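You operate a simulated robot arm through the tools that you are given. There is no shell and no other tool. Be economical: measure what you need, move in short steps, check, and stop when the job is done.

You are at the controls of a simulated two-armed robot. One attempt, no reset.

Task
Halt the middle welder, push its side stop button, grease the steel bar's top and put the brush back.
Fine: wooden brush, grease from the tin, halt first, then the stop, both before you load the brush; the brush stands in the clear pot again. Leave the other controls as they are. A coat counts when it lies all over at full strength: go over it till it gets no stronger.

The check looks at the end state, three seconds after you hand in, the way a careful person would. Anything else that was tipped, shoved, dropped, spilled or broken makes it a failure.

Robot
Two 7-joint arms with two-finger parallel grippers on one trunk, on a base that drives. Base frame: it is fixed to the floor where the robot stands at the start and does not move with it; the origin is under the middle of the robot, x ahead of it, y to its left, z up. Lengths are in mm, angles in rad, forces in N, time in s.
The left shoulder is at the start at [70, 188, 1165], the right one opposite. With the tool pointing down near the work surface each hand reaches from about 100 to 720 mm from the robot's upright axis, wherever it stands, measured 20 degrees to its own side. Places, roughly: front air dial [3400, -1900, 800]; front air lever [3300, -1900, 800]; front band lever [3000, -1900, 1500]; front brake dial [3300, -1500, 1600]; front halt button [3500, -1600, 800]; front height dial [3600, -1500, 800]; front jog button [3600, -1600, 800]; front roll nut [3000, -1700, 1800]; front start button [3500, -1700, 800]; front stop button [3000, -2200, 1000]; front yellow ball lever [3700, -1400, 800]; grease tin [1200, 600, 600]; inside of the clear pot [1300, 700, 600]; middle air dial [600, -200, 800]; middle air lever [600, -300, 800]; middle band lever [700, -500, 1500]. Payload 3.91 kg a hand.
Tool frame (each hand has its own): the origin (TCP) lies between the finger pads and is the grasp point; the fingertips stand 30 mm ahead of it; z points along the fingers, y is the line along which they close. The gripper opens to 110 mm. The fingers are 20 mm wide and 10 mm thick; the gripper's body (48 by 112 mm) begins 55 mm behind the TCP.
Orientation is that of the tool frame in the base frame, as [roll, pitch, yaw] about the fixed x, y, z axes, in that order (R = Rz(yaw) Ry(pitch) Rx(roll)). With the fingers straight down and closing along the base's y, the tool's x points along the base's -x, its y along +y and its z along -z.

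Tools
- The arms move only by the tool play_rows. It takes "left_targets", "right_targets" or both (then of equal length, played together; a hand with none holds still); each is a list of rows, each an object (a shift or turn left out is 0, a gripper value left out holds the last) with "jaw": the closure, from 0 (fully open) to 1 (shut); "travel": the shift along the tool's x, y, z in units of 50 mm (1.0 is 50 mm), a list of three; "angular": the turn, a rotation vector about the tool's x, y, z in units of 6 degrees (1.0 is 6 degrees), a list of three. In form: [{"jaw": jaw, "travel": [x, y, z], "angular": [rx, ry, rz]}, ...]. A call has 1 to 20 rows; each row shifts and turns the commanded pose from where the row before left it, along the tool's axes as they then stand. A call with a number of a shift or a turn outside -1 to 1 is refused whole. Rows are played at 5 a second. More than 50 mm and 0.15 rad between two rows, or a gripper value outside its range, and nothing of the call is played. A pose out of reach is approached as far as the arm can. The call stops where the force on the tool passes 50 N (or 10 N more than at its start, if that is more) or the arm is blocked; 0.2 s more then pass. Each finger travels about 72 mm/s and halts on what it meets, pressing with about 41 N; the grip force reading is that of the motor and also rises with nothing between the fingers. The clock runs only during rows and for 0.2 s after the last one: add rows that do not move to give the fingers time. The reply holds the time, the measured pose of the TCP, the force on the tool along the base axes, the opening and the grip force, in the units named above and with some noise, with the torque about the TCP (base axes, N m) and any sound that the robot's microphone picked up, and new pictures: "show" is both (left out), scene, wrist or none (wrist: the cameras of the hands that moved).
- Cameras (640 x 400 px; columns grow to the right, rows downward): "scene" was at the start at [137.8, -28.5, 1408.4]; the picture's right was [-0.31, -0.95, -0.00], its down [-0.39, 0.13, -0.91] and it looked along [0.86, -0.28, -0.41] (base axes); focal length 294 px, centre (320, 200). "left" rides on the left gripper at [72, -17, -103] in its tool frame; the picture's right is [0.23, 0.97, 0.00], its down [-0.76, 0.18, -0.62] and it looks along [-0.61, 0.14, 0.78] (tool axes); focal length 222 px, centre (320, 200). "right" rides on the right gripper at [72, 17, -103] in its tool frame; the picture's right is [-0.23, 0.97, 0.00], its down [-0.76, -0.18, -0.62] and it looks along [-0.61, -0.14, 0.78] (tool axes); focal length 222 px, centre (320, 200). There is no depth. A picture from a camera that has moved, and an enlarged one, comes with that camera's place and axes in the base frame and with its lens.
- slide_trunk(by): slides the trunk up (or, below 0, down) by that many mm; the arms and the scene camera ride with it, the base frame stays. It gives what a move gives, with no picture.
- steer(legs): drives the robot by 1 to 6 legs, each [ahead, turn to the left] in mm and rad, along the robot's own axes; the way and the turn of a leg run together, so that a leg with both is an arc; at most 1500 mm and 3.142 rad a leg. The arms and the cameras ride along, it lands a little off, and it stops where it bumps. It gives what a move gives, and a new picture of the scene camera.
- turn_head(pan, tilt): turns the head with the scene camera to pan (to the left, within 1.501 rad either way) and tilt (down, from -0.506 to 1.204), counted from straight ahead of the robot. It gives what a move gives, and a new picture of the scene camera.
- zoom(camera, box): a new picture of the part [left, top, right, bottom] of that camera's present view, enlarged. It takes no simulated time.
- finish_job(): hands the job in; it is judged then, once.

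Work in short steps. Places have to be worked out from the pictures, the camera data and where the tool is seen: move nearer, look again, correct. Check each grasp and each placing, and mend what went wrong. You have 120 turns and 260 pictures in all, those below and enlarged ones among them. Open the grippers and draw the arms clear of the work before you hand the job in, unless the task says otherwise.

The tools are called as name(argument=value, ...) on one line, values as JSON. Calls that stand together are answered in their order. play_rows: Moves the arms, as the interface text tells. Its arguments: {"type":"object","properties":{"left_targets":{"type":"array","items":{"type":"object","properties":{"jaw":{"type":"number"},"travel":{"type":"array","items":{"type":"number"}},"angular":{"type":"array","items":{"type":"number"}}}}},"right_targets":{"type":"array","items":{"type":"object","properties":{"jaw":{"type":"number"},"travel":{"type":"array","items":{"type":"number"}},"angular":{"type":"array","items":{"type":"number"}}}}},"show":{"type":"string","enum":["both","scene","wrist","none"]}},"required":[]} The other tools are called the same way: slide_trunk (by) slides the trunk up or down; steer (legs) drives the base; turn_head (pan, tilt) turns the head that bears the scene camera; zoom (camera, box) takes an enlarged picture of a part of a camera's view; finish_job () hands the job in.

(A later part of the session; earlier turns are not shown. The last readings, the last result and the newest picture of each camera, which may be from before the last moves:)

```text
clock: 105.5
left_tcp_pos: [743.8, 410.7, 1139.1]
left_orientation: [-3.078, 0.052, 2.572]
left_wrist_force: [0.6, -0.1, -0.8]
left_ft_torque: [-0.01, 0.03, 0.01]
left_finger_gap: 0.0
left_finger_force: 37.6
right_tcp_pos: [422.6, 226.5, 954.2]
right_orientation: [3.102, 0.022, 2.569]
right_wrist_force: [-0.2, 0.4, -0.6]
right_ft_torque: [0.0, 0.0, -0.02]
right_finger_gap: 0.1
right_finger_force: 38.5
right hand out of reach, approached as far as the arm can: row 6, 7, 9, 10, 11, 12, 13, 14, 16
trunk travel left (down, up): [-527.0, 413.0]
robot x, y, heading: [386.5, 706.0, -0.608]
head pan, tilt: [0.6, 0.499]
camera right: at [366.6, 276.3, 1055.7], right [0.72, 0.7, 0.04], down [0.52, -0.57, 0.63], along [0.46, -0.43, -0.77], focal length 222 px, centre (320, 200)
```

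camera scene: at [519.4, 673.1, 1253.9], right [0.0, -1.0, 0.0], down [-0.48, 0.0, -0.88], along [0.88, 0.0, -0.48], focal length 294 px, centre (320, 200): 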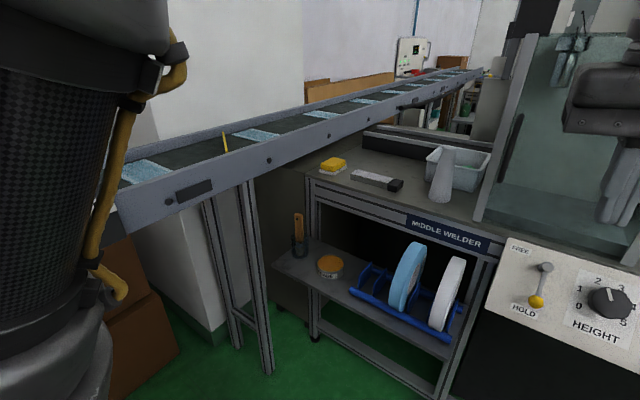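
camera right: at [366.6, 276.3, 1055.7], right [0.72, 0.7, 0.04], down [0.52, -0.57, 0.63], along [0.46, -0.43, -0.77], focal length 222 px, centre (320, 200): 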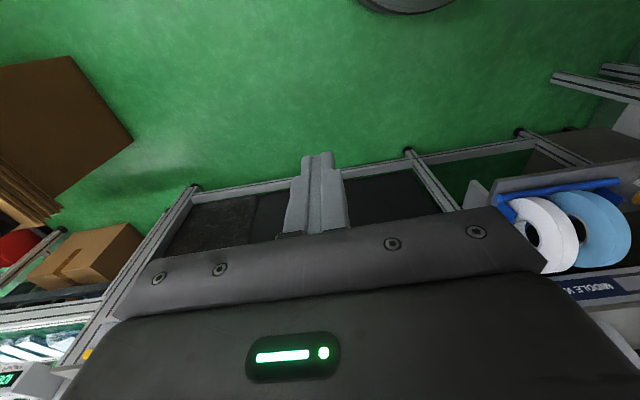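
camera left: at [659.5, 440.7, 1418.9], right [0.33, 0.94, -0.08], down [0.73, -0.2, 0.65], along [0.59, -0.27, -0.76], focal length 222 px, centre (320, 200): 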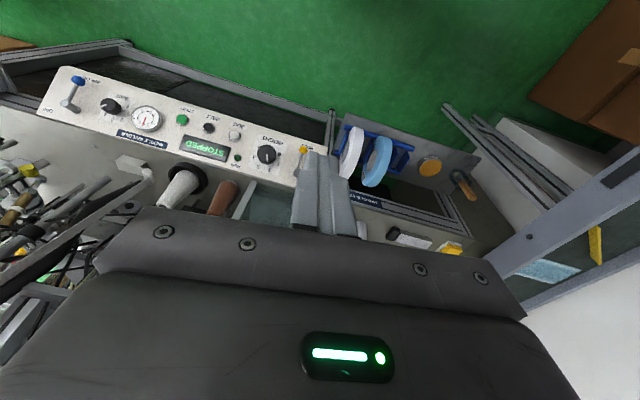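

Both hands are compact now. I approach on a diagonal that keeps well away from the conveyor: turn left 0.4, then drive 370 mm to face pot, tin and bar.

steer(legs=[[0, 0.4]])

steer(legs=[[370, 0]])

turn_head(pan=0.1, tilt=0.8)

```text
clock: 107.1
left_tcp_pos: [829.4, 573.6, 1138.6]
left_orientation: [-3.081, 0.05, 2.974]
left_wrist_force: [-0.5, -0.2, -0.2]
left_ft_torque: [-0.02, -0.03, 0.0]
left_finger_gap: 0.0
left_finger_force: 37.8
right_tcp_pos: [608.1, 277.3, 954.5]
right_orientation: [3.103, 0.021, 2.972]
right_wrist_force: [0.9, 0.3, -0.2]
right_ft_torque: [-0.01, 0.04, -0.02]
right_finger_gap: 0.2
right_finger_force: 37.5
trunk travel left (down, up): [-527.0, 413.0]
robot x, y, heading: [389.2, 698.0, -0.199]
head pan, tilt: [0.6, 0.499]
camera scene: at [520.4, 727.6, 1253.8], right [0.39, -0.92, 0.0], down [-0.44, -0.18, -0.88], along [0.81, 0.34, -0.48], focal length 294 px, centre (320, 200)
```

scene: 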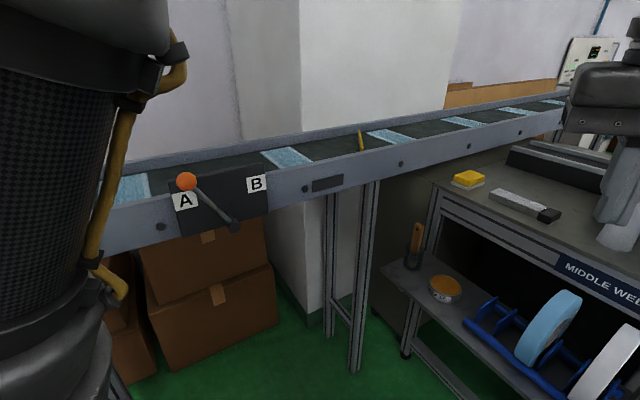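

```text
clock: 109.4
left_tcp_pos: [1193.2, 498.7, 1139.3]
left_orientation: [-3.078, 0.052, 2.973]
left_wrist_force: [0.0, 0.1, 0.2]
left_ft_torque: [0.01, 0.02, 0.04]
left_finger_gap: 0.0
left_finger_force: 37.6
right_tcp_pos: [970.4, 202.9, 953.5]
right_orientation: [3.103, 0.021, 2.971]
right_wrist_force: [1.0, 0.2, -0.4]
right_ft_torque: [0.02, 0.02, 0.01]
right_finger_gap: 0.0
right_finger_force: 37.5
trunk travel left (down, up): [-527.0, 413.0]
robot x, y, heading: [746.8, 626.9, -0.205]
head pan, tilt: [0.6, 0.499]
camera scene: at [883.5, 652.6, 1253.8], right [0.39, -0.92, 0.0], down [-0.44, -0.18, -0.88], along [0.81, 0.34, -0.48], focal length 294 px, centre (320, 200)
```

scene: 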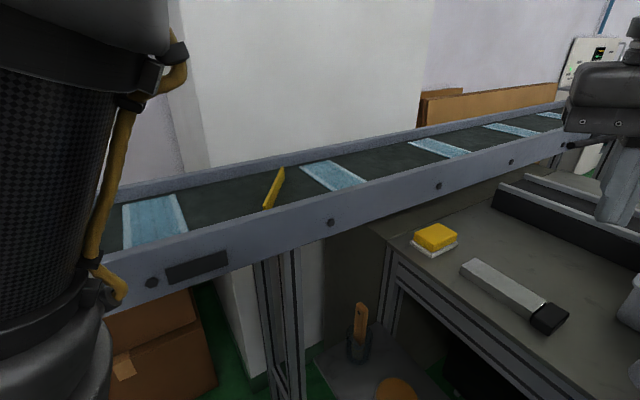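

```text
clock: 110.4
left_tcp_pos: [1192.1, 498.5, 1139.3]
left_orientation: [-3.078, 0.052, 2.974]
left_wrist_force: [-0.3, 0.8, 0.3]
left_ft_torque: [0.02, -0.01, 0.0]
left_finger_gap: 0.1
left_finger_force: 37.8
right_tcp_pos: [970.6, 202.9, 953.2]
right_orientation: [3.103, 0.021, 2.973]
right_wrist_force: [-0.1, 0.6, 0.0]
right_ft_torque: [0.0, 0.01, -0.01]
right_finger_gap: 0.0
right_finger_force: 37.0
trunk travel left (down, up): [-527.0, 413.0]
robot x, y, heading: [749.4, 629.3, -0.199]
head pan, tilt: [0.099, 0.799]
camera scene: at [879.5, 609.3, 1227.9], right [-0.1, -0.99, 0.0], down [-0.71, 0.07, -0.7], along [0.69, -0.07, -0.72], focal length 294 px, centre (320, 200)
```

scene: 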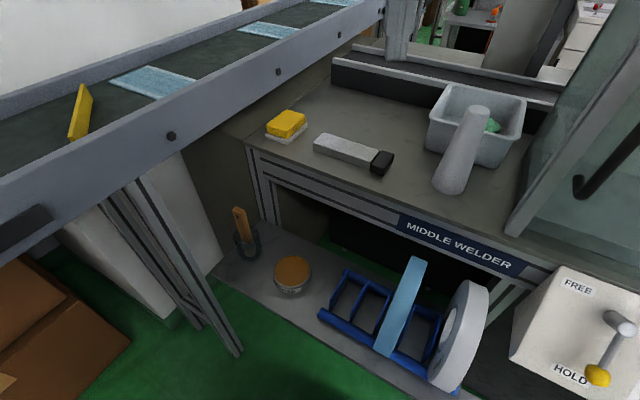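

In place: pot, tin and bar are all right ahead, and the lever is still at A. I enlarge the details.

zoom(camera="scene", box=[190, 180, 350, 320])

zoom(camera="scene", box=[250, 80, 450, 220])

zoom(camera="left", box=[0, 0, 640, 400])

```text
2.86 times, centred on (270, 250) of scene
camera zoom: at [879.5, 609.3, 1227.9], right [-0.1, -0.99, 0.0], down [-0.71, 0.07, -0.7], along [0.69, -0.07, -0.72], focal length 840 px, centre (463, 57)
```

zoom: 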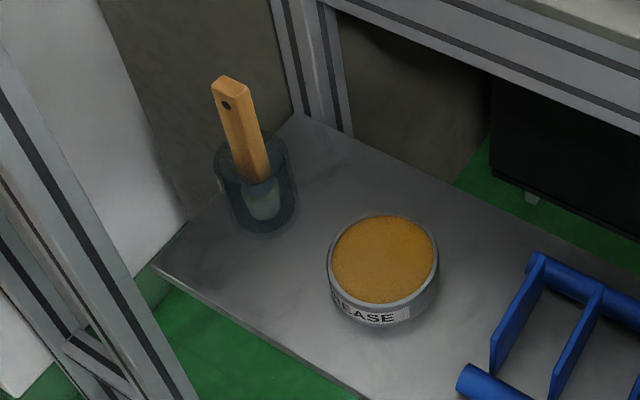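

```text
2.86 times, centred on (350, 150) of scene
camera zoom: at [879.5, 609.3, 1227.9], right [-0.1, -0.99, 0.0], down [-0.71, 0.07, -0.7], along [0.69, -0.07, -0.72], focal length 840 px, centre (234, 343)
```

zoom: 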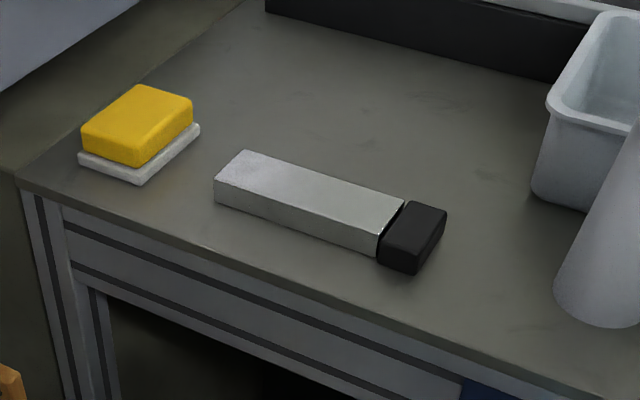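

```text
1.00 times, centred on (320, 200) of left (not enlarged: the box is as wide or as high as the picture)
camera zoom: at [1113.3, 502.4, 1239.9], right [-0.06, 1.0, -0.07], down [0.76, 0.09, 0.65], along [0.65, -0.02, -0.76], focal length 222 px, centre (320, 200)
```

zoom: 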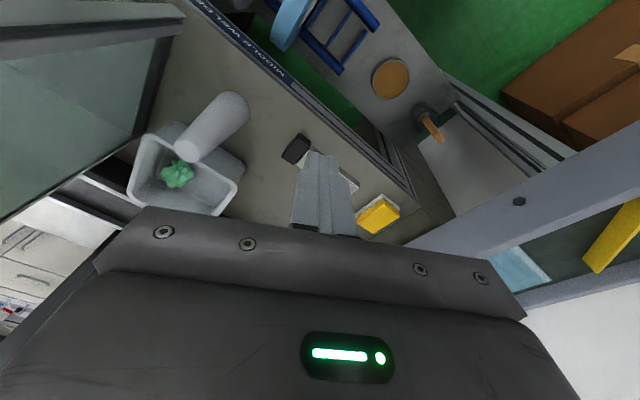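

I enlarge the left camera's view of brush and tin to fix their positions.

zoom(camera="left", box=[340, 40, 500, 160])

zoom(camera="left", box=[250, 110, 430, 250])

```text
3.33 times, centred on (420, 100) of left
camera zoom: at [1113.3, 502.4, 1239.9], right [-0.06, 1.0, -0.07], down [0.76, 0.09, 0.65], along [0.65, -0.02, -0.76], focal length 740 px, centre (-13, 533)
```

zoom: 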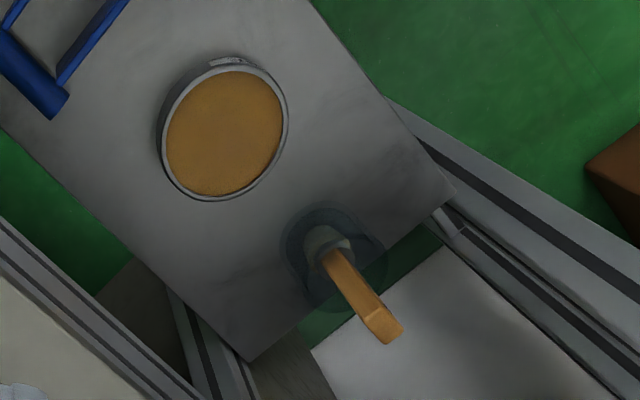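

```text
2.86 times, centred on (340, 180) of left
camera zoom: at [1113.3, 502.4, 1239.9], right [-0.06, 1.0, -0.07], down [0.76, 0.09, 0.65], along [0.65, -0.02, -0.76], focal length 635 px, centre (263, 257)
```

zoom: 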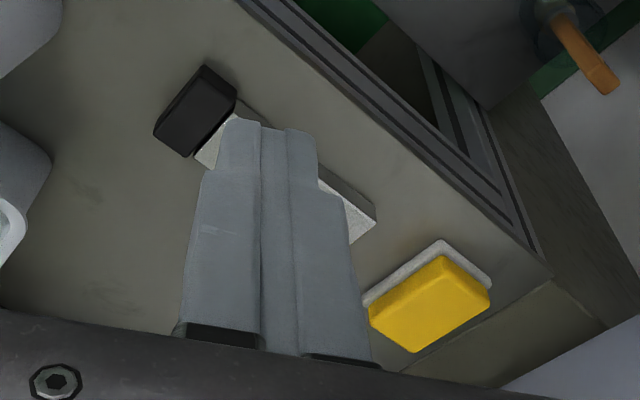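

Positions: handle top (1307,737,772), almost vertical, grip point about (1305,736,738), pot rim z≈694; grease surface (1226,633,650); bar top z≈899, corners (1383,552), (1336,576), (1276,480), (1315,455). I bring the left hand, part open, 120 mm short of the handle.

play_rows(left_targets=[{"jaw": 0.4, "angular": [-0.169, -0.887, -0.189]}, {"angular": [-0.169, -0.887, -0.189]}, {"angular": [-0.169, -0.887, -0.189]}, {"angular": [-0.169, -0.887, -0.189]}, {"angular": [-0.169, -0.887, -0.189]}, {"angular": [-0.169, -0.887, -0.189]}, {"angular": [-0.169, -0.887, -0.189]}, {"travel": [0.38, 0.529, 0.578]}, {"travel": [0.38, 0.529, 0.578]}, {"travel": [0.38, 0.529, 0.578]}, {"travel": [0.38, 0.529, 0.578]}, {"travel": [0.38, 0.529, 0.578]}, {"travel": [0.38, 0.529, 0.578]}, {"travel": [0.38, 0.529, 0.578]}, {"travel": [0.38, 0.529, 0.578]}, {"travel": [0.38, 0.529, 0.578]}, {}], show="both")

```text
clock: 114.0
left_tcp_pos: [1246.1, 725.5, 828.5]
left_orientation: [3.139, 0.697, 3.14]
left_wrist_force: [0.4, -0.1, 0.6]
left_ft_torque: [0.0, -0.01, 0.0]
left_finger_gap: 66.2
left_finger_force: 0.1
left hand out of reach, approached as far as the arm can: row 15, 16
right_tcp_pos: [969.5, 202.2, 954.3]
right_orientation: [3.101, 0.022, 2.973]
right_wrist_force: [0.0, -0.7, -0.1]
right_ft_torque: [0.0, 0.02, 0.0]
right_finger_gap: 0.2
right_finger_force: 37.5
trunk travel left (down, up): [-527.0, 413.0]
robot x, y, heading: [748.5, 626.0, -0.205]
head pan, tilt: [0.099, 0.799]
camera scene: at [878.6, 608.4, 1228.0], right [-0.1, -0.99, 0.0], down [-0.71, 0.07, -0.7], along [0.69, -0.07, -0.72], focal length 294 px, centre (320, 200)
camera left: at [1123.5, 709.4, 861.6], right [-0.17, 0.97, -0.14], down [0.18, 0.18, 0.97], along [0.97, 0.14, -0.21], focal length 222 px, centre (320, 200)
```

scene: 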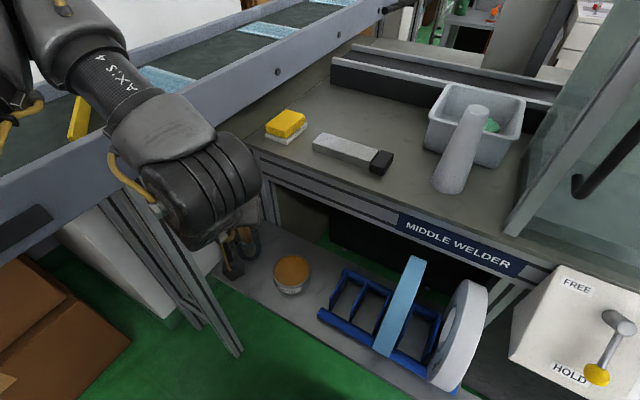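
left: 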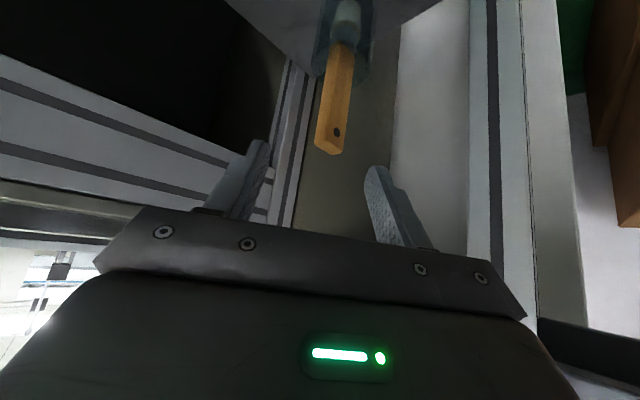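

The handle stands between the open fingers, wide face toward me. I advance 80 mm along the tool axis and check.

play_rows(left_targets=[{"travel": [0, 0, 0.4]}, {"travel": [0, 0, 0.4]}, {"travel": [0, 0, 0.4]}, {"travel": [0, 0, 0.4]}, {}], show="both")

```text
clock: 115.2
left_tcp_pos: [1298.7, 725.7, 767.5]
left_orientation: [3.141, 0.699, 3.141]
left_wrist_force: [0.7, -0.8, 0.0]
left_ft_torque: [0.02, 0.0, 0.0]
left_finger_gap: 65.9
left_finger_force: 0.1
right_tcp_pos: [969.7, 202.4, 954.3]
right_orientation: [3.101, 0.019, 2.973]
right_wrist_force: [-0.3, 0.1, -0.1]
right_ft_torque: [-0.01, -0.01, -0.03]
right_finger_gap: 0.0
right_finger_force: 37.6
trunk travel left (down, up): [-527.0, 413.0]
robot x, y, heading: [750.4, 626.9, -0.201]
head pan, tilt: [0.099, 0.799]
camera scene: at [879.0, 608.9, 1228.0], right [-0.1, -0.99, 0.0], down [-0.71, 0.07, -0.7], along [0.69, -0.07, -0.72], focal length 294 px, centre (320, 200)
camera left: at [1176.8, 709.5, 800.0], right [-0.17, 0.97, -0.15], down [0.18, 0.18, 0.97], along [0.97, 0.14, -0.21], focal length 222 px, centre (320, 200)
```

scene: 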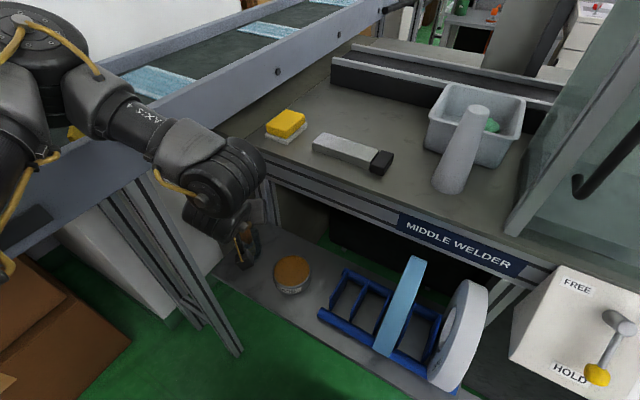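
left: 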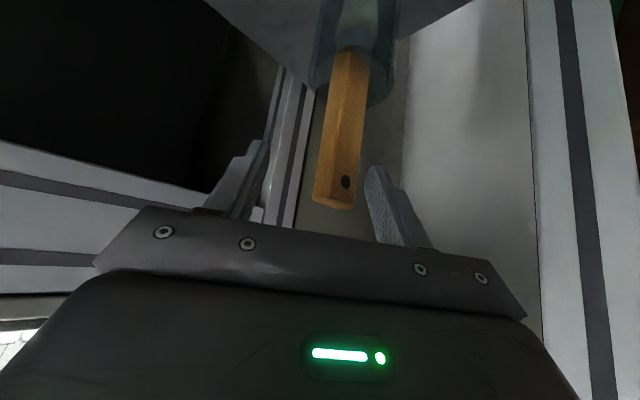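

Close to it now. I enlarge to judge how the handle is turned relative to the fingers.

zoom(camera="left", box=[240, 30, 440, 230])

```text
2.00 times, centred on (340, 130) of left
camera zoom: at [1176.8, 709.5, 800.0], right [-0.17, 0.97, -0.15], down [0.18, 0.18, 0.97], along [0.97, 0.14, -0.21], focal length 444 px, centre (280, 340)
```

zoom: 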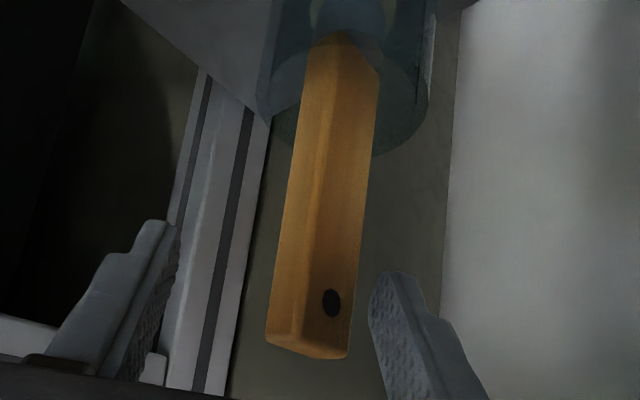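

The handle is turned about 45°, its wide face toward (-x,+y). Yawing the hand about +45° puts the pads flat on the wide faces and also keeps the hand away from the conveyor.

play_rows(left_targets=[{"travel": [0, 0.2, -0.5]}, {"angular": [-0.603, 0, -0.719]}, {"angular": [-0.603, 0, -0.719]}, {"angular": [-0.603, 0, -0.719]}, {"angular": [-0.603, 0, -0.719]}, {"angular": [-0.603, 0, -0.719]}, {"angular": [-0.603, 0, -0.719]}, {"angular": [-0.603, 0, -0.719]}, {"angular": [-0.603, 0, -0.719]}, {}], show="both")

```text
clock: 117.4
left_tcp_pos: [1283.0, 734.9, 785.3]
left_orientation: [3.141, 0.699, -2.355]
left_wrist_force: [0.2, 0.4, -0.5]
left_ft_torque: [-0.02, -0.01, -0.02]
left_finger_gap: 66.0
left_finger_force: 0.1
right_tcp_pos: [970.3, 202.7, 954.2]
right_orientation: [3.103, 0.022, 2.973]
right_wrist_force: [0.3, 0.0, -0.2]
right_ft_torque: [-0.04, 0.05, 0.0]
right_finger_gap: 0.0
right_finger_force: 37.5
trunk travel left (down, up): [-527.0, 413.0]
robot x, y, heading: [753.2, 621.7, -0.207]
head pan, tilt: [0.099, 0.799]
camera scene: at [879.5, 609.4, 1227.9], right [-0.1, -0.99, 0.0], down [-0.71, 0.07, -0.7], along [0.69, -0.07, -0.72], focal length 294 px, centre (320, 200)
camera left: at [1208.6, 637.6, 819.4], right [-0.81, 0.56, -0.15], down [0.0, 0.25, 0.97], along [0.58, 0.79, -0.21], focal length 222 px, centre (320, 200)
```

scene: 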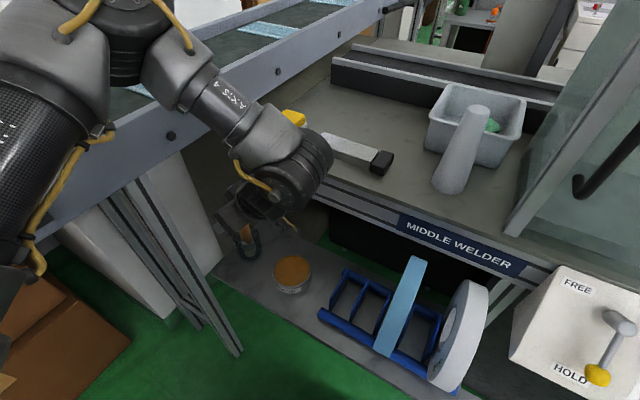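
left: 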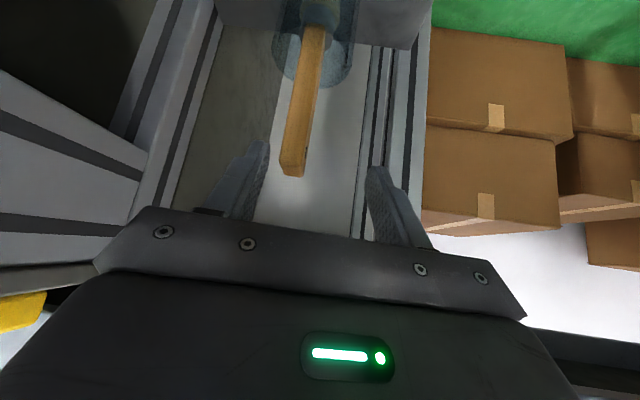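

The hand is now aligned with the handle's flat faces. I move in to the grip point (1305,737,738) and close.

play_rows(left_targets=[{"travel": [0.05, -0.28, 0.1]}, {"travel": [0.1, 0, 0.28]}, {"travel": [0.1, 0, 0.28]}, {"travel": [0.09, 0, 0.28]}, {}], show="wrist")

play_rows(left_targets=[{"jaw": 1}, {}, {}, {}, {}], show="both")

```text
clock: 118.6
left_tcp_pos: [1304.9, 736.9, 739.3]
left_orientation: [3.14, 0.7, -2.357]
left_wrist_force: [0.1, 0.3, 0.0]
left_ft_torque: [-0.04, 0.03, 0.01]
left_finger_gap: 66.0
left_finger_force: 0.0
right_tcp_pos: [970.1, 204.1, 955.7]
right_orientation: [3.102, 0.022, 2.974]
right_wrist_force: [-0.3, 0.6, 0.3]
right_ft_torque: [-0.01, 0.0, -0.03]
right_finger_gap: 0.2
right_finger_force: 38.3
trunk travel left (down, up): [-527.0, 413.0]
robot x, y, heading: [752.3, 624.4, -0.198]
head pan, tilt: [0.099, 0.799]
camera left: at [1230.5, 639.7, 772.4], right [-0.81, 0.57, -0.15], down [0.0, 0.25, 0.97], along [0.58, 0.78, -0.21], focal length 222 px, centre (320, 200)
```

left: 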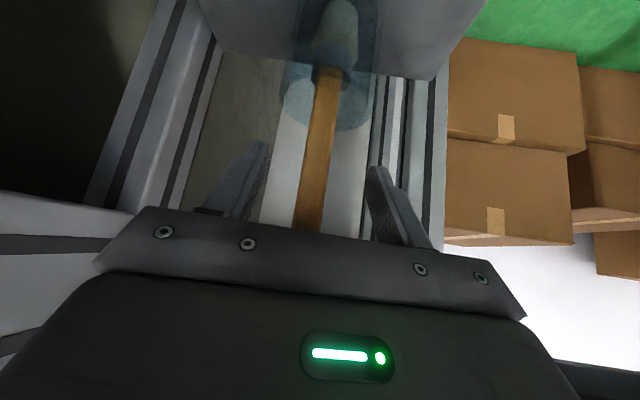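

```text
clock: 119.8
left_tcp_pos: [1306.4, 737.5, 739.0]
left_orientation: [3.139, 0.696, -2.356]
left_wrist_force: [0.7, -0.8, 0.8]
left_ft_torque: [-0.01, 0.03, -0.03]
left_finger_gap: 14.3
left_finger_force: 40.8
right_tcp_pos: [970.6, 203.2, 954.3]
right_orientation: [3.102, 0.021, 2.972]
right_wrist_force: [0.2, -0.5, 1.2]
right_ft_torque: [-0.01, -0.01, -0.02]
right_finger_gap: 0.0
right_finger_force: 36.8
trunk travel left (down, up): [-527.0, 413.0]
robot x, y, heading: [747.0, 628.4, -0.205]
head pan, tilt: [0.099, 0.799]
camera scene: at [879.6, 609.2, 1227.9], right [-0.1, -0.99, 0.0], down [-0.71, 0.07, -0.7], along [0.69, -0.07, -0.72], focal length 294 px, centre (320, 200)
camera left: at [1230.7, 639.8, 772.3], right [-0.81, 0.57, -0.15], down [0.0, 0.25, 0.97], along [0.58, 0.78, -0.21], focal length 222 px, centre (320, 200)
```

scene: 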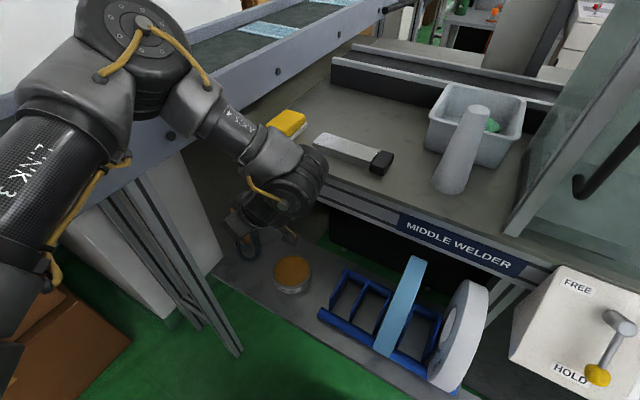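
left: 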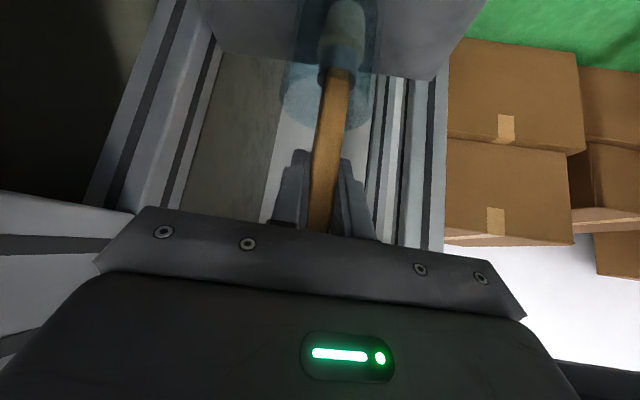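

Gripped (gap 14.3 mm, 41 N). I lift the brush straight up 130 mm out of the pot.

play_rows(left_targets=[{"travel": [-0.26, 0, -0.31]}, {"travel": [-0.4, 0, -0.48]}, {"travel": [-0.5, 0, -0.6]}, {"travel": [-0.5, 0, -0.6]}, {}], show="both")

```text
clock: 121.0
left_tcp_pos: [1306.5, 735.5, 867.9]
left_orientation: [3.14, 0.699, -2.358]
left_wrist_force: [-1.3, 0.1, 0.1]
left_ft_torque: [0.02, -0.02, 0.04]
left_finger_gap: 14.1
left_finger_force: 41.2
right_tcp_pos: [970.6, 201.9, 954.6]
right_orientation: [3.102, 0.021, 2.972]
right_wrist_force: [0.8, -0.5, -0.6]
right_ft_torque: [-0.02, 0.02, 0.01]
right_finger_gap: 0.0
right_finger_force: 37.2
trunk travel left (down, up): [-527.0, 413.0]
robot x, y, heading: [749.7, 625.1, -0.204]
head pan, tilt: [0.099, 0.799]
camera scene: at [880.4, 609.1, 1227.8], right [-0.1, -0.99, 0.0], down [-0.71, 0.07, -0.7], along [0.69, -0.07, -0.72], focal length 294 px, centre (320, 200)
camera left: at [1231.3, 640.0, 901.4], right [-0.81, 0.57, -0.14], down [0.0, 0.25, 0.97], along [0.58, 0.78, -0.21], focal length 222 px, centre (320, 200)
```

scene: 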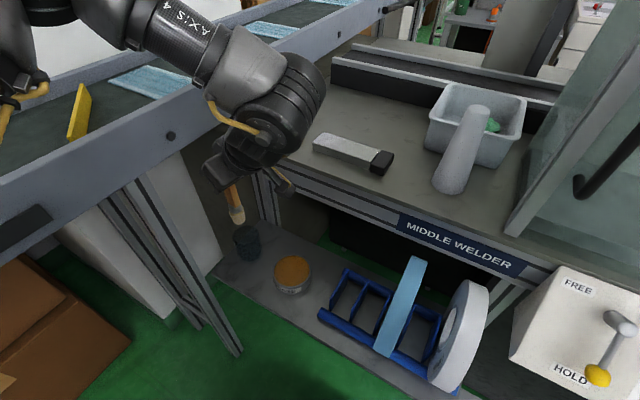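
left: 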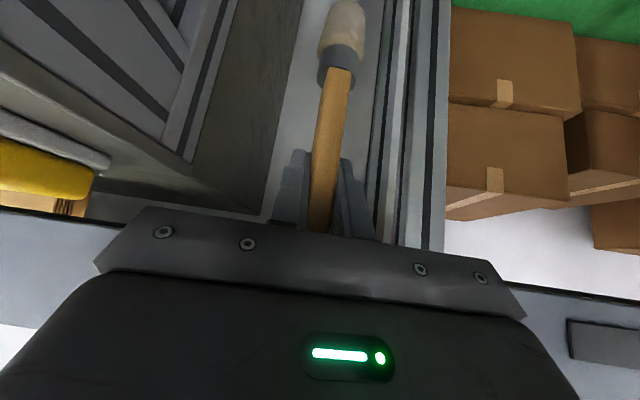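

The brush is out cleanly and the pot still stands. I enlarge to measure where the bristle tip is relative to the hand.

zoom(camera="scene", box=[180, 140, 330, 300])

zoom(camera="left", box=[240, 0, 440, 240])

```text
2.50 times, centred on (255, 220) of scene
camera zoom: at [880.4, 609.1, 1227.8], right [-0.1, -0.99, 0.0], down [-0.71, 0.07, -0.7], along [0.69, -0.07, -0.72], focal length 735 px, centre (482, 150)
```

zoom: 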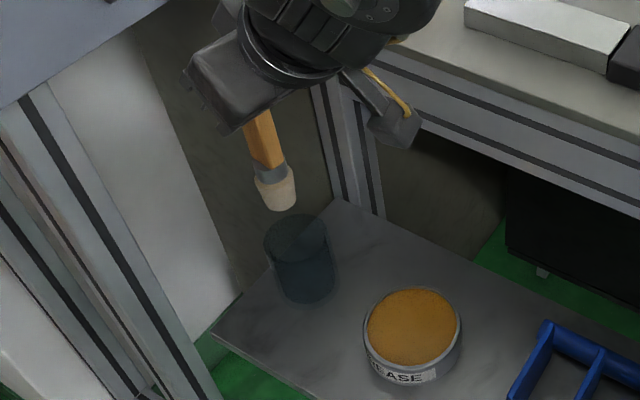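

```text
1.67 times, centred on (340, 120) of left
camera zoom: at [1231.3, 640.0, 901.4], right [-0.81, 0.57, -0.14], down [0.0, 0.25, 0.97], along [0.58, 0.78, -0.21], focal length 370 px, centre (287, 333)
```

zoom: 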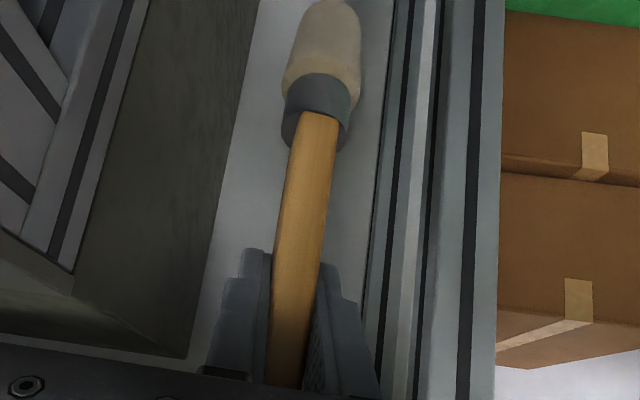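

Tip lies about (+5,+7,-141) from the TCP. I carry the brush level to above the tin centre (1227,635).

play_rows(left_targets=[{"travel": [0.515, -0.081, -0.435]}, {"travel": [0.515, -0.081, -0.435]}, {"travel": [0.515, -0.081, -0.435]}, {"travel": [0.515, -0.081, -0.435]}, {}], show="both")

zoom(camera="scene", box=[220, 150, 380, 310])

```text
clock: 122.2
left_tcp_pos: [1220.8, 629.3, 868.5]
left_orientation: [3.14, 0.698, -2.356]
left_wrist_force: [1.0, 0.4, -0.5]
left_ft_torque: [-0.04, 0.05, 0.0]
left_finger_gap: 14.1
left_finger_force: 41.3
right_tcp_pos: [970.8, 203.5, 955.0]
right_orientation: [3.103, 0.021, 2.971]
right_wrist_force: [0.3, 0.5, 0.5]
right_ft_torque: [-0.01, 0.01, -0.02]
right_finger_gap: 0.1
right_finger_force: 37.8
trunk travel left (down, up): [-527.0, 413.0]
robot x, y, heading: [749.2, 628.2, -0.2]
head pan, tilt: [0.099, 0.799]
camera scene: at [880.1, 610.2, 1227.8], right [-0.1, -0.99, 0.0], down [-0.71, 0.07, -0.7], along [0.69, -0.07, -0.72], focal length 294 px, centre (320, 200)
camera left: at [1146.0, 532.4, 902.1], right [-0.81, 0.56, -0.15], down [0.0, 0.25, 0.97], along [0.58, 0.78, -0.21], focal length 222 px, centre (320, 200)
```

scene: 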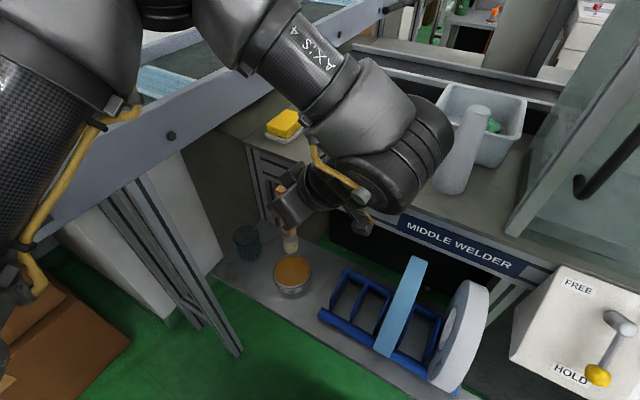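
left: 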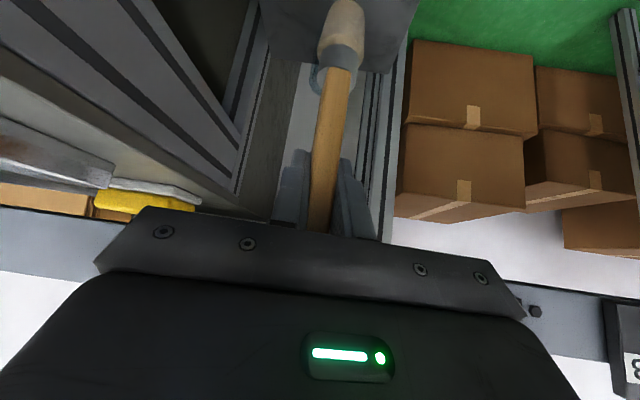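

```text
2.50 times, centred on (300, 230) of scene
camera zoom: at [880.1, 610.2, 1227.8], right [-0.1, -0.99, 0.0], down [-0.71, 0.07, -0.7], along [0.69, -0.07, -0.72], focal length 735 px, centre (370, 125)
```

zoom: 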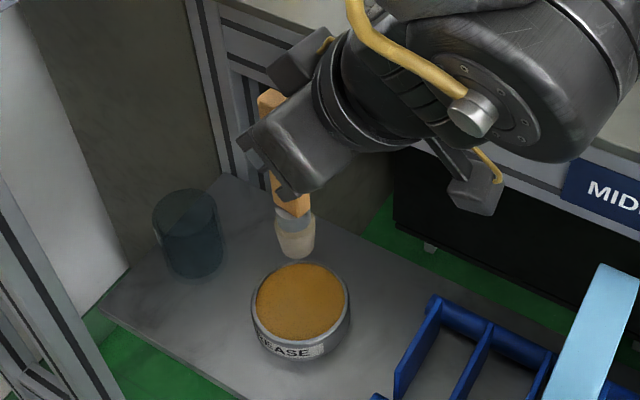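

The projected tip lands in the middle of the tin. I lower it slowly into the grease, watching the force.

play_rows(left_targets=[{"travel": [0.26, 0, 0.31]}, {"travel": [0.26, 0, 0.31]}, {"travel": [0.26, 0, 0.31]}, {"travel": [0.16, 0, 0.19]}, {"travel": [0.1, 0, 0.12]}, {}, {}], show="scene")

zoom(camera="scene", box=[220, 180, 380, 310])

```text
clock: 123.8
left_tcp_pos: [1221.8, 630.5, 788.5]
left_orientation: [3.139, 0.699, -2.355]
left_wrist_force: [0.2, 0.6, -0.5]
left_ft_torque: [0.03, -0.01, -0.03]
left_finger_gap: 14.5
left_finger_force: 41.2
right_tcp_pos: [970.3, 203.5, 955.0]
right_orientation: [3.103, 0.02, 2.973]
right_wrist_force: [1.0, -0.7, -0.5]
right_ft_torque: [0.0, -0.01, 0.02]
right_finger_gap: 0.0
right_finger_force: 37.4
trunk travel left (down, up): [-527.0, 413.0]
robot x, y, heading: [751.8, 625.6, -0.206]
head pan, tilt: [0.099, 0.799]
camera scene: at [879.6, 609.1, 1227.9], right [-0.1, -0.99, 0.0], down [-0.71, 0.07, -0.7], along [0.69, -0.07, -0.72], focal length 294 px, centre (320, 200)
```

scene: 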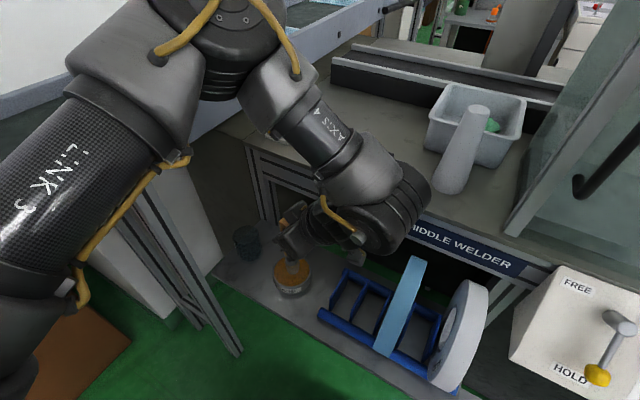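

```text
3.08 times, centred on (300, 245) of scene
camera zoom: at [879.6, 609.1, 1227.9], right [-0.1, -0.99, 0.0], down [-0.71, 0.07, -0.7], along [0.69, -0.07, -0.72], focal length 904 px, centre (382, 62)
```

zoom: 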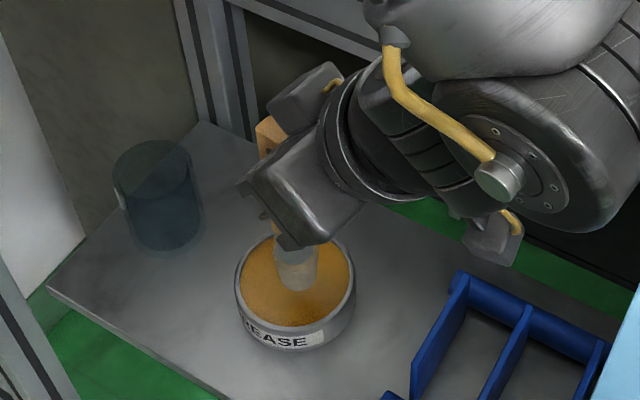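

The tip is right at the grease surface, with no contact force yet. I dip 12 mm deeper and then check the bristles.

play_rows(left_targets=[{"travel": [0.05, 0, 0.06]}, {"travel": [0.05, 0, 0.06]}, {"travel": [0.05, 0, 0.065]}, {}, {}], show="none")

zoom(camera="scene", box=[220, 180, 380, 310])

```text
clock: 125.0
left_tcp_pos: [1221.0, 630.8, 775.9]
left_orientation: [3.141, 0.7, -2.355]
left_wrist_force: [0.5, 0.3, -0.7]
left_ft_torque: [0.02, 0.01, -0.02]
left_finger_gap: 14.1
left_finger_force: 41.6
right_tcp_pos: [970.3, 202.7, 953.6]
right_orientation: [3.103, 0.021, 2.973]
right_wrist_force: [0.3, 1.0, -0.5]
right_ft_torque: [-0.01, 0.02, 0.0]
right_finger_gap: 0.0
right_finger_force: 37.0
trunk travel left (down, up): [-527.0, 413.0]
robot x, y, heading: [751.1, 628.2, -0.205]
head pan, tilt: [0.099, 0.799]
```

```text
3.08 times, centred on (300, 245) of scene
camera zoom: at [879.6, 609.1, 1227.9], right [-0.1, -0.99, 0.0], down [-0.71, 0.07, -0.7], along [0.69, -0.07, -0.72], focal length 904 px, centre (382, 62)
```

zoom: 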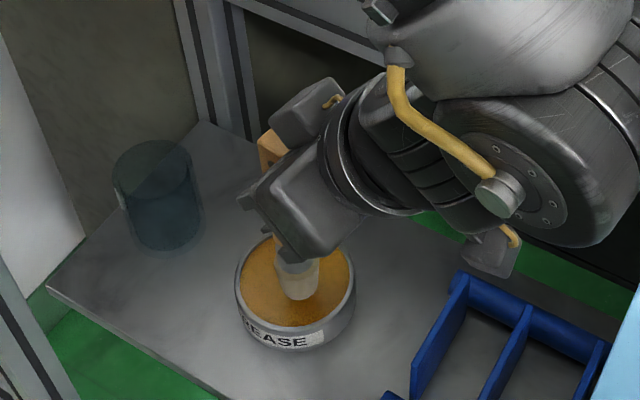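

No force and the bristles aren't covered, so the grease lies lower. I go down further in 4 mm steps.

play_rows(left_targets=[{"travel": [0.05, 0, 0.06]}, {"travel": [0.05, 0, 0.06]}, {"travel": [0.05, 0, 0.06]}, {}, {}], show="none")

zoom(camera="scene", box=[220, 180, 380, 310])

```text
clock: 126.2
left_tcp_pos: [1220.7, 630.6, 764.4]
left_orientation: [3.14, 0.698, -2.357]
left_wrist_force: [1.0, 0.7, -0.5]
left_ft_torque: [0.02, 0.0, 0.03]
left_finger_gap: 14.3
left_finger_force: 41.0
right_tcp_pos: [970.0, 203.1, 954.5]
right_orientation: [3.104, 0.02, 2.974]
right_wrist_force: [-0.2, 0.6, 0.3]
right_ft_torque: [0.06, 0.02, 0.02]
right_finger_gap: 0.0
right_finger_force: 37.8
trunk travel left (down, up): [-527.0, 413.0]
robot x, y, heading: [750.0, 626.2, -0.2]
head pan, tilt: [0.099, 0.799]
```

```text
3.08 times, centred on (300, 245) of scene
camera zoom: at [879.6, 609.1, 1227.9], right [-0.1, -0.99, 0.0], down [-0.71, 0.07, -0.7], along [0.69, -0.07, -0.72], focal length 904 px, centre (382, 62)
```

zoom: 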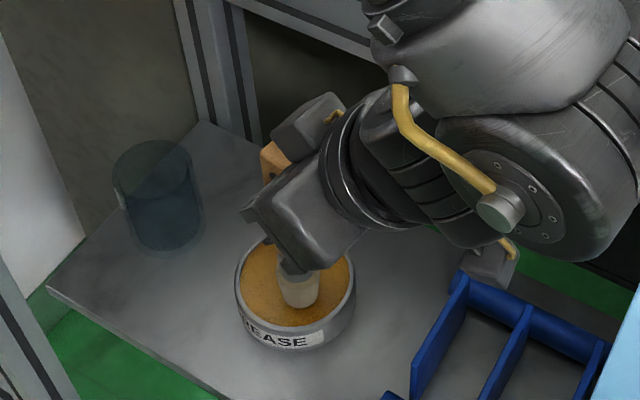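

The tin must be a bit lower and farther than I judged, centre about (1237,637). I shift +10 mm in x and continue down in small steps.

play_rows(left_targets=[{"travel": [-0.108, -0.141, 0.091]}, {"travel": [0.05, 0, 0.06]}, {"travel": [0.05, 0, 0.06]}, {}, {}], show="none")

zoom(camera="scene", box=[240, 210, 340, 300])

```text
clock: 127.4
left_tcp_pos: [1230.7, 631.5, 759.9]
left_orientation: [-3.138, 0.706, -2.353]
left_wrist_force: [2.7, -1.4, 34.6]
left_ft_torque: [0.05, -0.33, -0.01]
left_finger_gap: 14.4
left_finger_force: 41.1
right_tcp_pos: [968.6, 202.6, 955.1]
right_orientation: [3.103, 0.024, 2.973]
right_wrist_force: [0.2, 0.2, -1.2]
right_ft_torque: [0.04, -0.01, 0.01]
right_finger_gap: 0.0
right_finger_force: 37.6
trunk travel left (down, up): [-527.0, 413.0]
robot x, y, heading: [754.0, 626.9, -0.202]
head pan, tilt: [0.099, 0.799]
```

```text
4.44 times, centred on (290, 255) of scene
camera zoom: at [876.4, 608.9, 1228.4], right [-0.1, -0.99, 0.0], down [-0.71, 0.07, -0.7], along [0.7, -0.07, -0.71], focal length 1306 px, centre (453, -44)
```

zoom: 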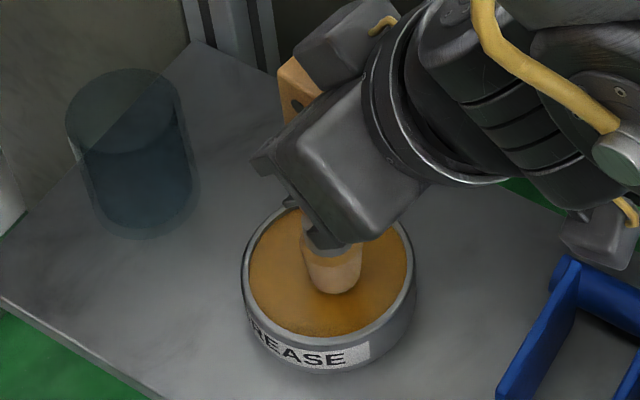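

Contact: 35 N with the bristles in the grease. I ease off, make a small stirring motion and lift to inspect the brush.

play_rows(left_targets=[{"travel": [-0.03, 0, -0.035]}, {"travel": [0, 0.1, 0]}, {"travel": [0, -0.2, 0]}, {"travel": [0, 0.1, 0]}, {"travel": [-0.4, 0, -0.48]}, {"travel": [-0.4, 0, -0.48]}, {}], show="wrist")

zoom(camera="scene", box=[240, 190, 340, 300])

```text
clock: 129.0
left_tcp_pos: [1231.3, 630.2, 822.0]
left_orientation: [3.14, 0.699, -2.358]
left_wrist_force: [0.1, -0.3, -0.8]
left_ft_torque: [-0.02, -0.02, 0.01]
left_finger_gap: 14.4
left_finger_force: 41.0
right_tcp_pos: [970.8, 202.4, 954.1]
right_orientation: [3.104, 0.022, 2.972]
right_wrist_force: [0.3, -0.1, -0.3]
right_ft_torque: [0.03, 0.02, -0.02]
right_finger_gap: 0.0
right_finger_force: 37.3
trunk travel left (down, up): [-527.0, 413.0]
robot x, y, heading: [747.0, 625.3, -0.203]
head pan, tilt: [0.099, 0.799]
camera left: at [1156.1, 532.9, 854.7], right [-0.81, 0.57, -0.14], down [0.01, 0.25, 0.97], along [0.58, 0.78, -0.21], focal length 222 px, centre (320, 200)
```

left: 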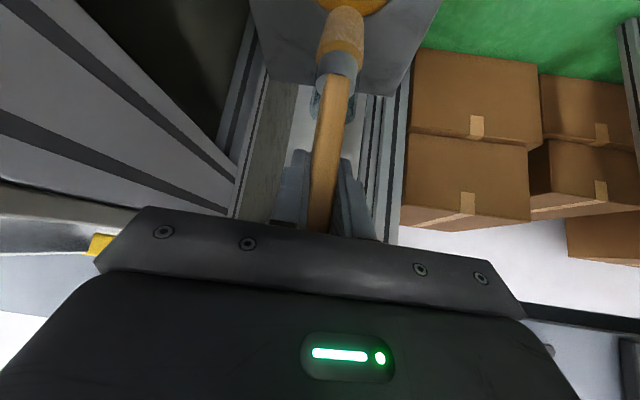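

```text
3.64 times, centred on (290, 245) of scene
camera zoom: at [880.1, 609.1, 1227.8], right [-0.1, -0.99, 0.0], down [-0.71, 0.07, -0.7], along [0.69, -0.07, -0.72], focal length 1069 px, centre (429, 36)
```

zoom: 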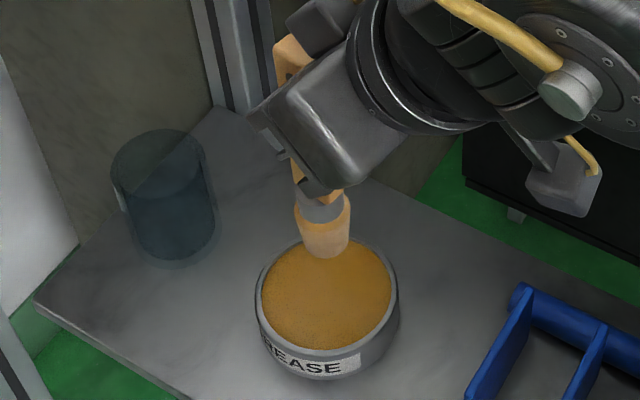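

The bristles are now grease-coloured: loaded. I lift to z≈1070, turn the hand straight ahead, and go above the bar's middle.

play_rows(left_targets=[{"travel": [-0.536, 0, -0.638]}, {"travel": [-0.536, 0, -0.638]}, {"travel": [-0.536, 0, -0.638]}, {"travel": [-0.536, 0, -0.638]}, {"travel": [-0.536, 0, -0.638]}, {"travel": [-0.536, 0, -0.638]}, {"angular": [0.603, 0, 0.719]}, {"angular": [0.603, 0, 0.719]}, {"angular": [0.603, 0, 0.719]}, {"angular": [0.603, 0, 0.719]}, {"angular": [0.603, 0, 0.719]}, {"angular": [0.603, 0, 0.719]}, {"angular": [0.603, 0, 0.719]}, {"angular": [0.603, 0, 0.719]}, {"travel": [-0.45, -0.773, 0.377]}, {"travel": [-0.45, -0.773, 0.377]}, {"travel": [-0.45, -0.773, 0.377]}, {}], show="both")

```text
clock: 132.8
left_tcp_pos: [1318.3, 514.8, 1071.9]
left_orientation: [3.141, 0.697, -3.14]
left_wrist_force: [-0.3, 0.3, -0.1]
left_ft_torque: [0.01, -0.02, 0.01]
left_finger_gap: 14.2
left_finger_force: 40.8
right_tcp_pos: [969.7, 204.0, 955.3]
right_orientation: [3.104, 0.024, 2.972]
right_wrist_force: [-0.4, 0.2, -0.4]
right_ft_torque: [0.02, 0.01, 0.02]
right_finger_gap: 0.1
right_finger_force: 37.8
trunk travel left (down, up): [-527.0, 413.0]
robot x, y, heading: [751.6, 628.5, -0.198]
head pan, tilt: [0.099, 0.799]
camera scene: at [879.1, 610.2, 1228.0], right [-0.1, -0.99, 0.0], down [-0.71, 0.07, -0.7], along [0.69, -0.07, -0.72], focal length 294 px, centre (320, 200)
camera left: at [1196.4, 499.6, 1105.1], right [-0.17, 0.97, -0.15], down [0.18, 0.18, 0.97], along [0.97, 0.14, -0.21], focal length 222 px, centre (320, 200)
```

scene: 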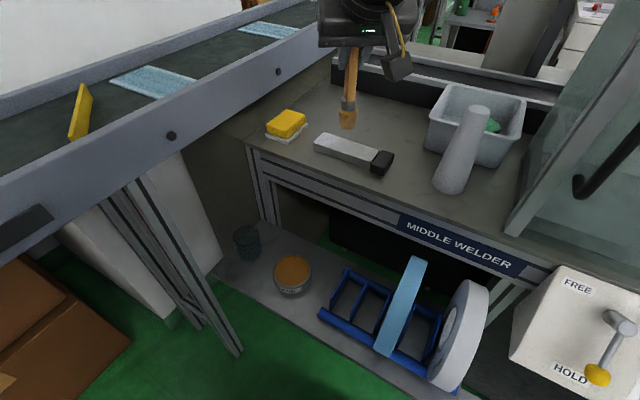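
left: 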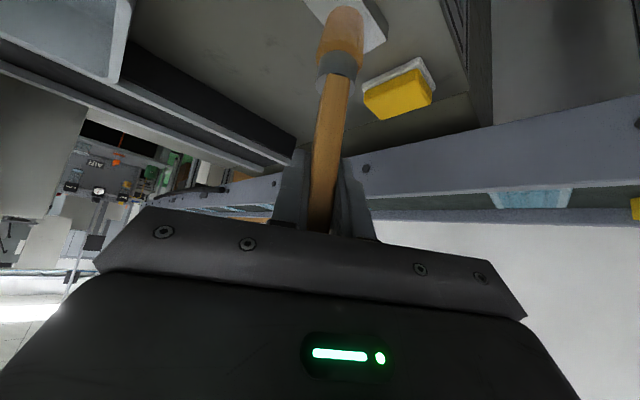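

The brush hangs over the bar's middle. I lower 25 mm, then check closely.

play_rows(left_targets=[{"travel": [0.16, 0, 0.19]}, {"travel": [0.16, 0, 0.19]}, {}], show="none")

zoom(camera="scene", box=[290, 90, 410, 190])

zoom(camera="left", box=[220, 0, 460, 150])

```text
clock: 133.6
left_tcp_pos: [1318.6, 514.5, 1046.2]
left_orientation: [3.139, 0.697, 3.139]
left_wrist_force: [0.3, -0.4, -0.2]
left_ft_torque: [0.0, 0.0, -0.01]
left_finger_gap: 14.2
left_finger_force: 41.2
right_tcp_pos: [969.6, 203.7, 954.6]
right_orientation: [3.1, 0.021, 2.972]
right_wrist_force: [-0.4, -0.5, 0.3]
right_ft_torque: [0.0, 0.01, 0.02]
right_finger_gap: 0.2
right_finger_force: 37.6
trunk travel left (down, up): [-527.0, 413.0]
robot x, y, heading: [750.7, 627.0, -0.203]
head pan, tilt: [0.099, 0.799]
```

```text
4.00 times, centred on (350, 140) of scene
camera zoom: at [879.4, 608.9, 1227.9], right [-0.1, -0.99, 0.0], down [-0.71, 0.07, -0.7], along [0.69, -0.07, -0.72], focal length 1176 px, centre (200, 440)
```

zoom: 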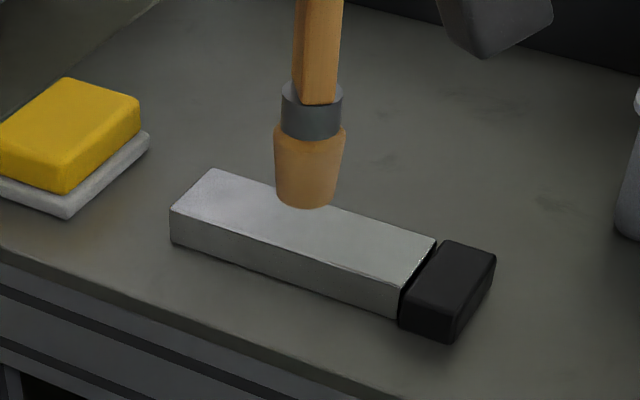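

```text
2.67 times, centred on (340, 75) of left
camera zoom: at [1196.1, 498.4, 1080.0], right [-0.17, 0.97, -0.15], down [0.18, 0.18, 0.97], along [0.97, 0.14, -0.21], focal length 592 px, centre (267, 533)
```

zoom: 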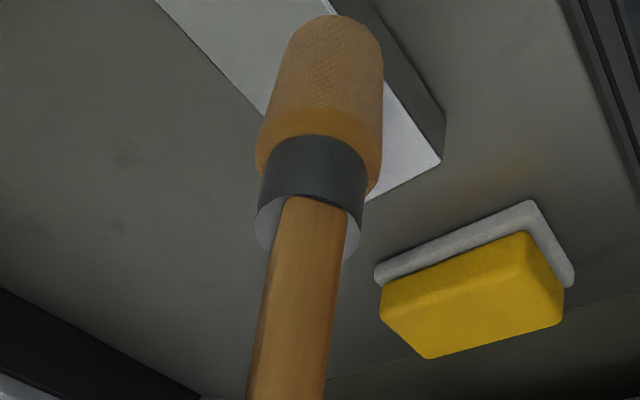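

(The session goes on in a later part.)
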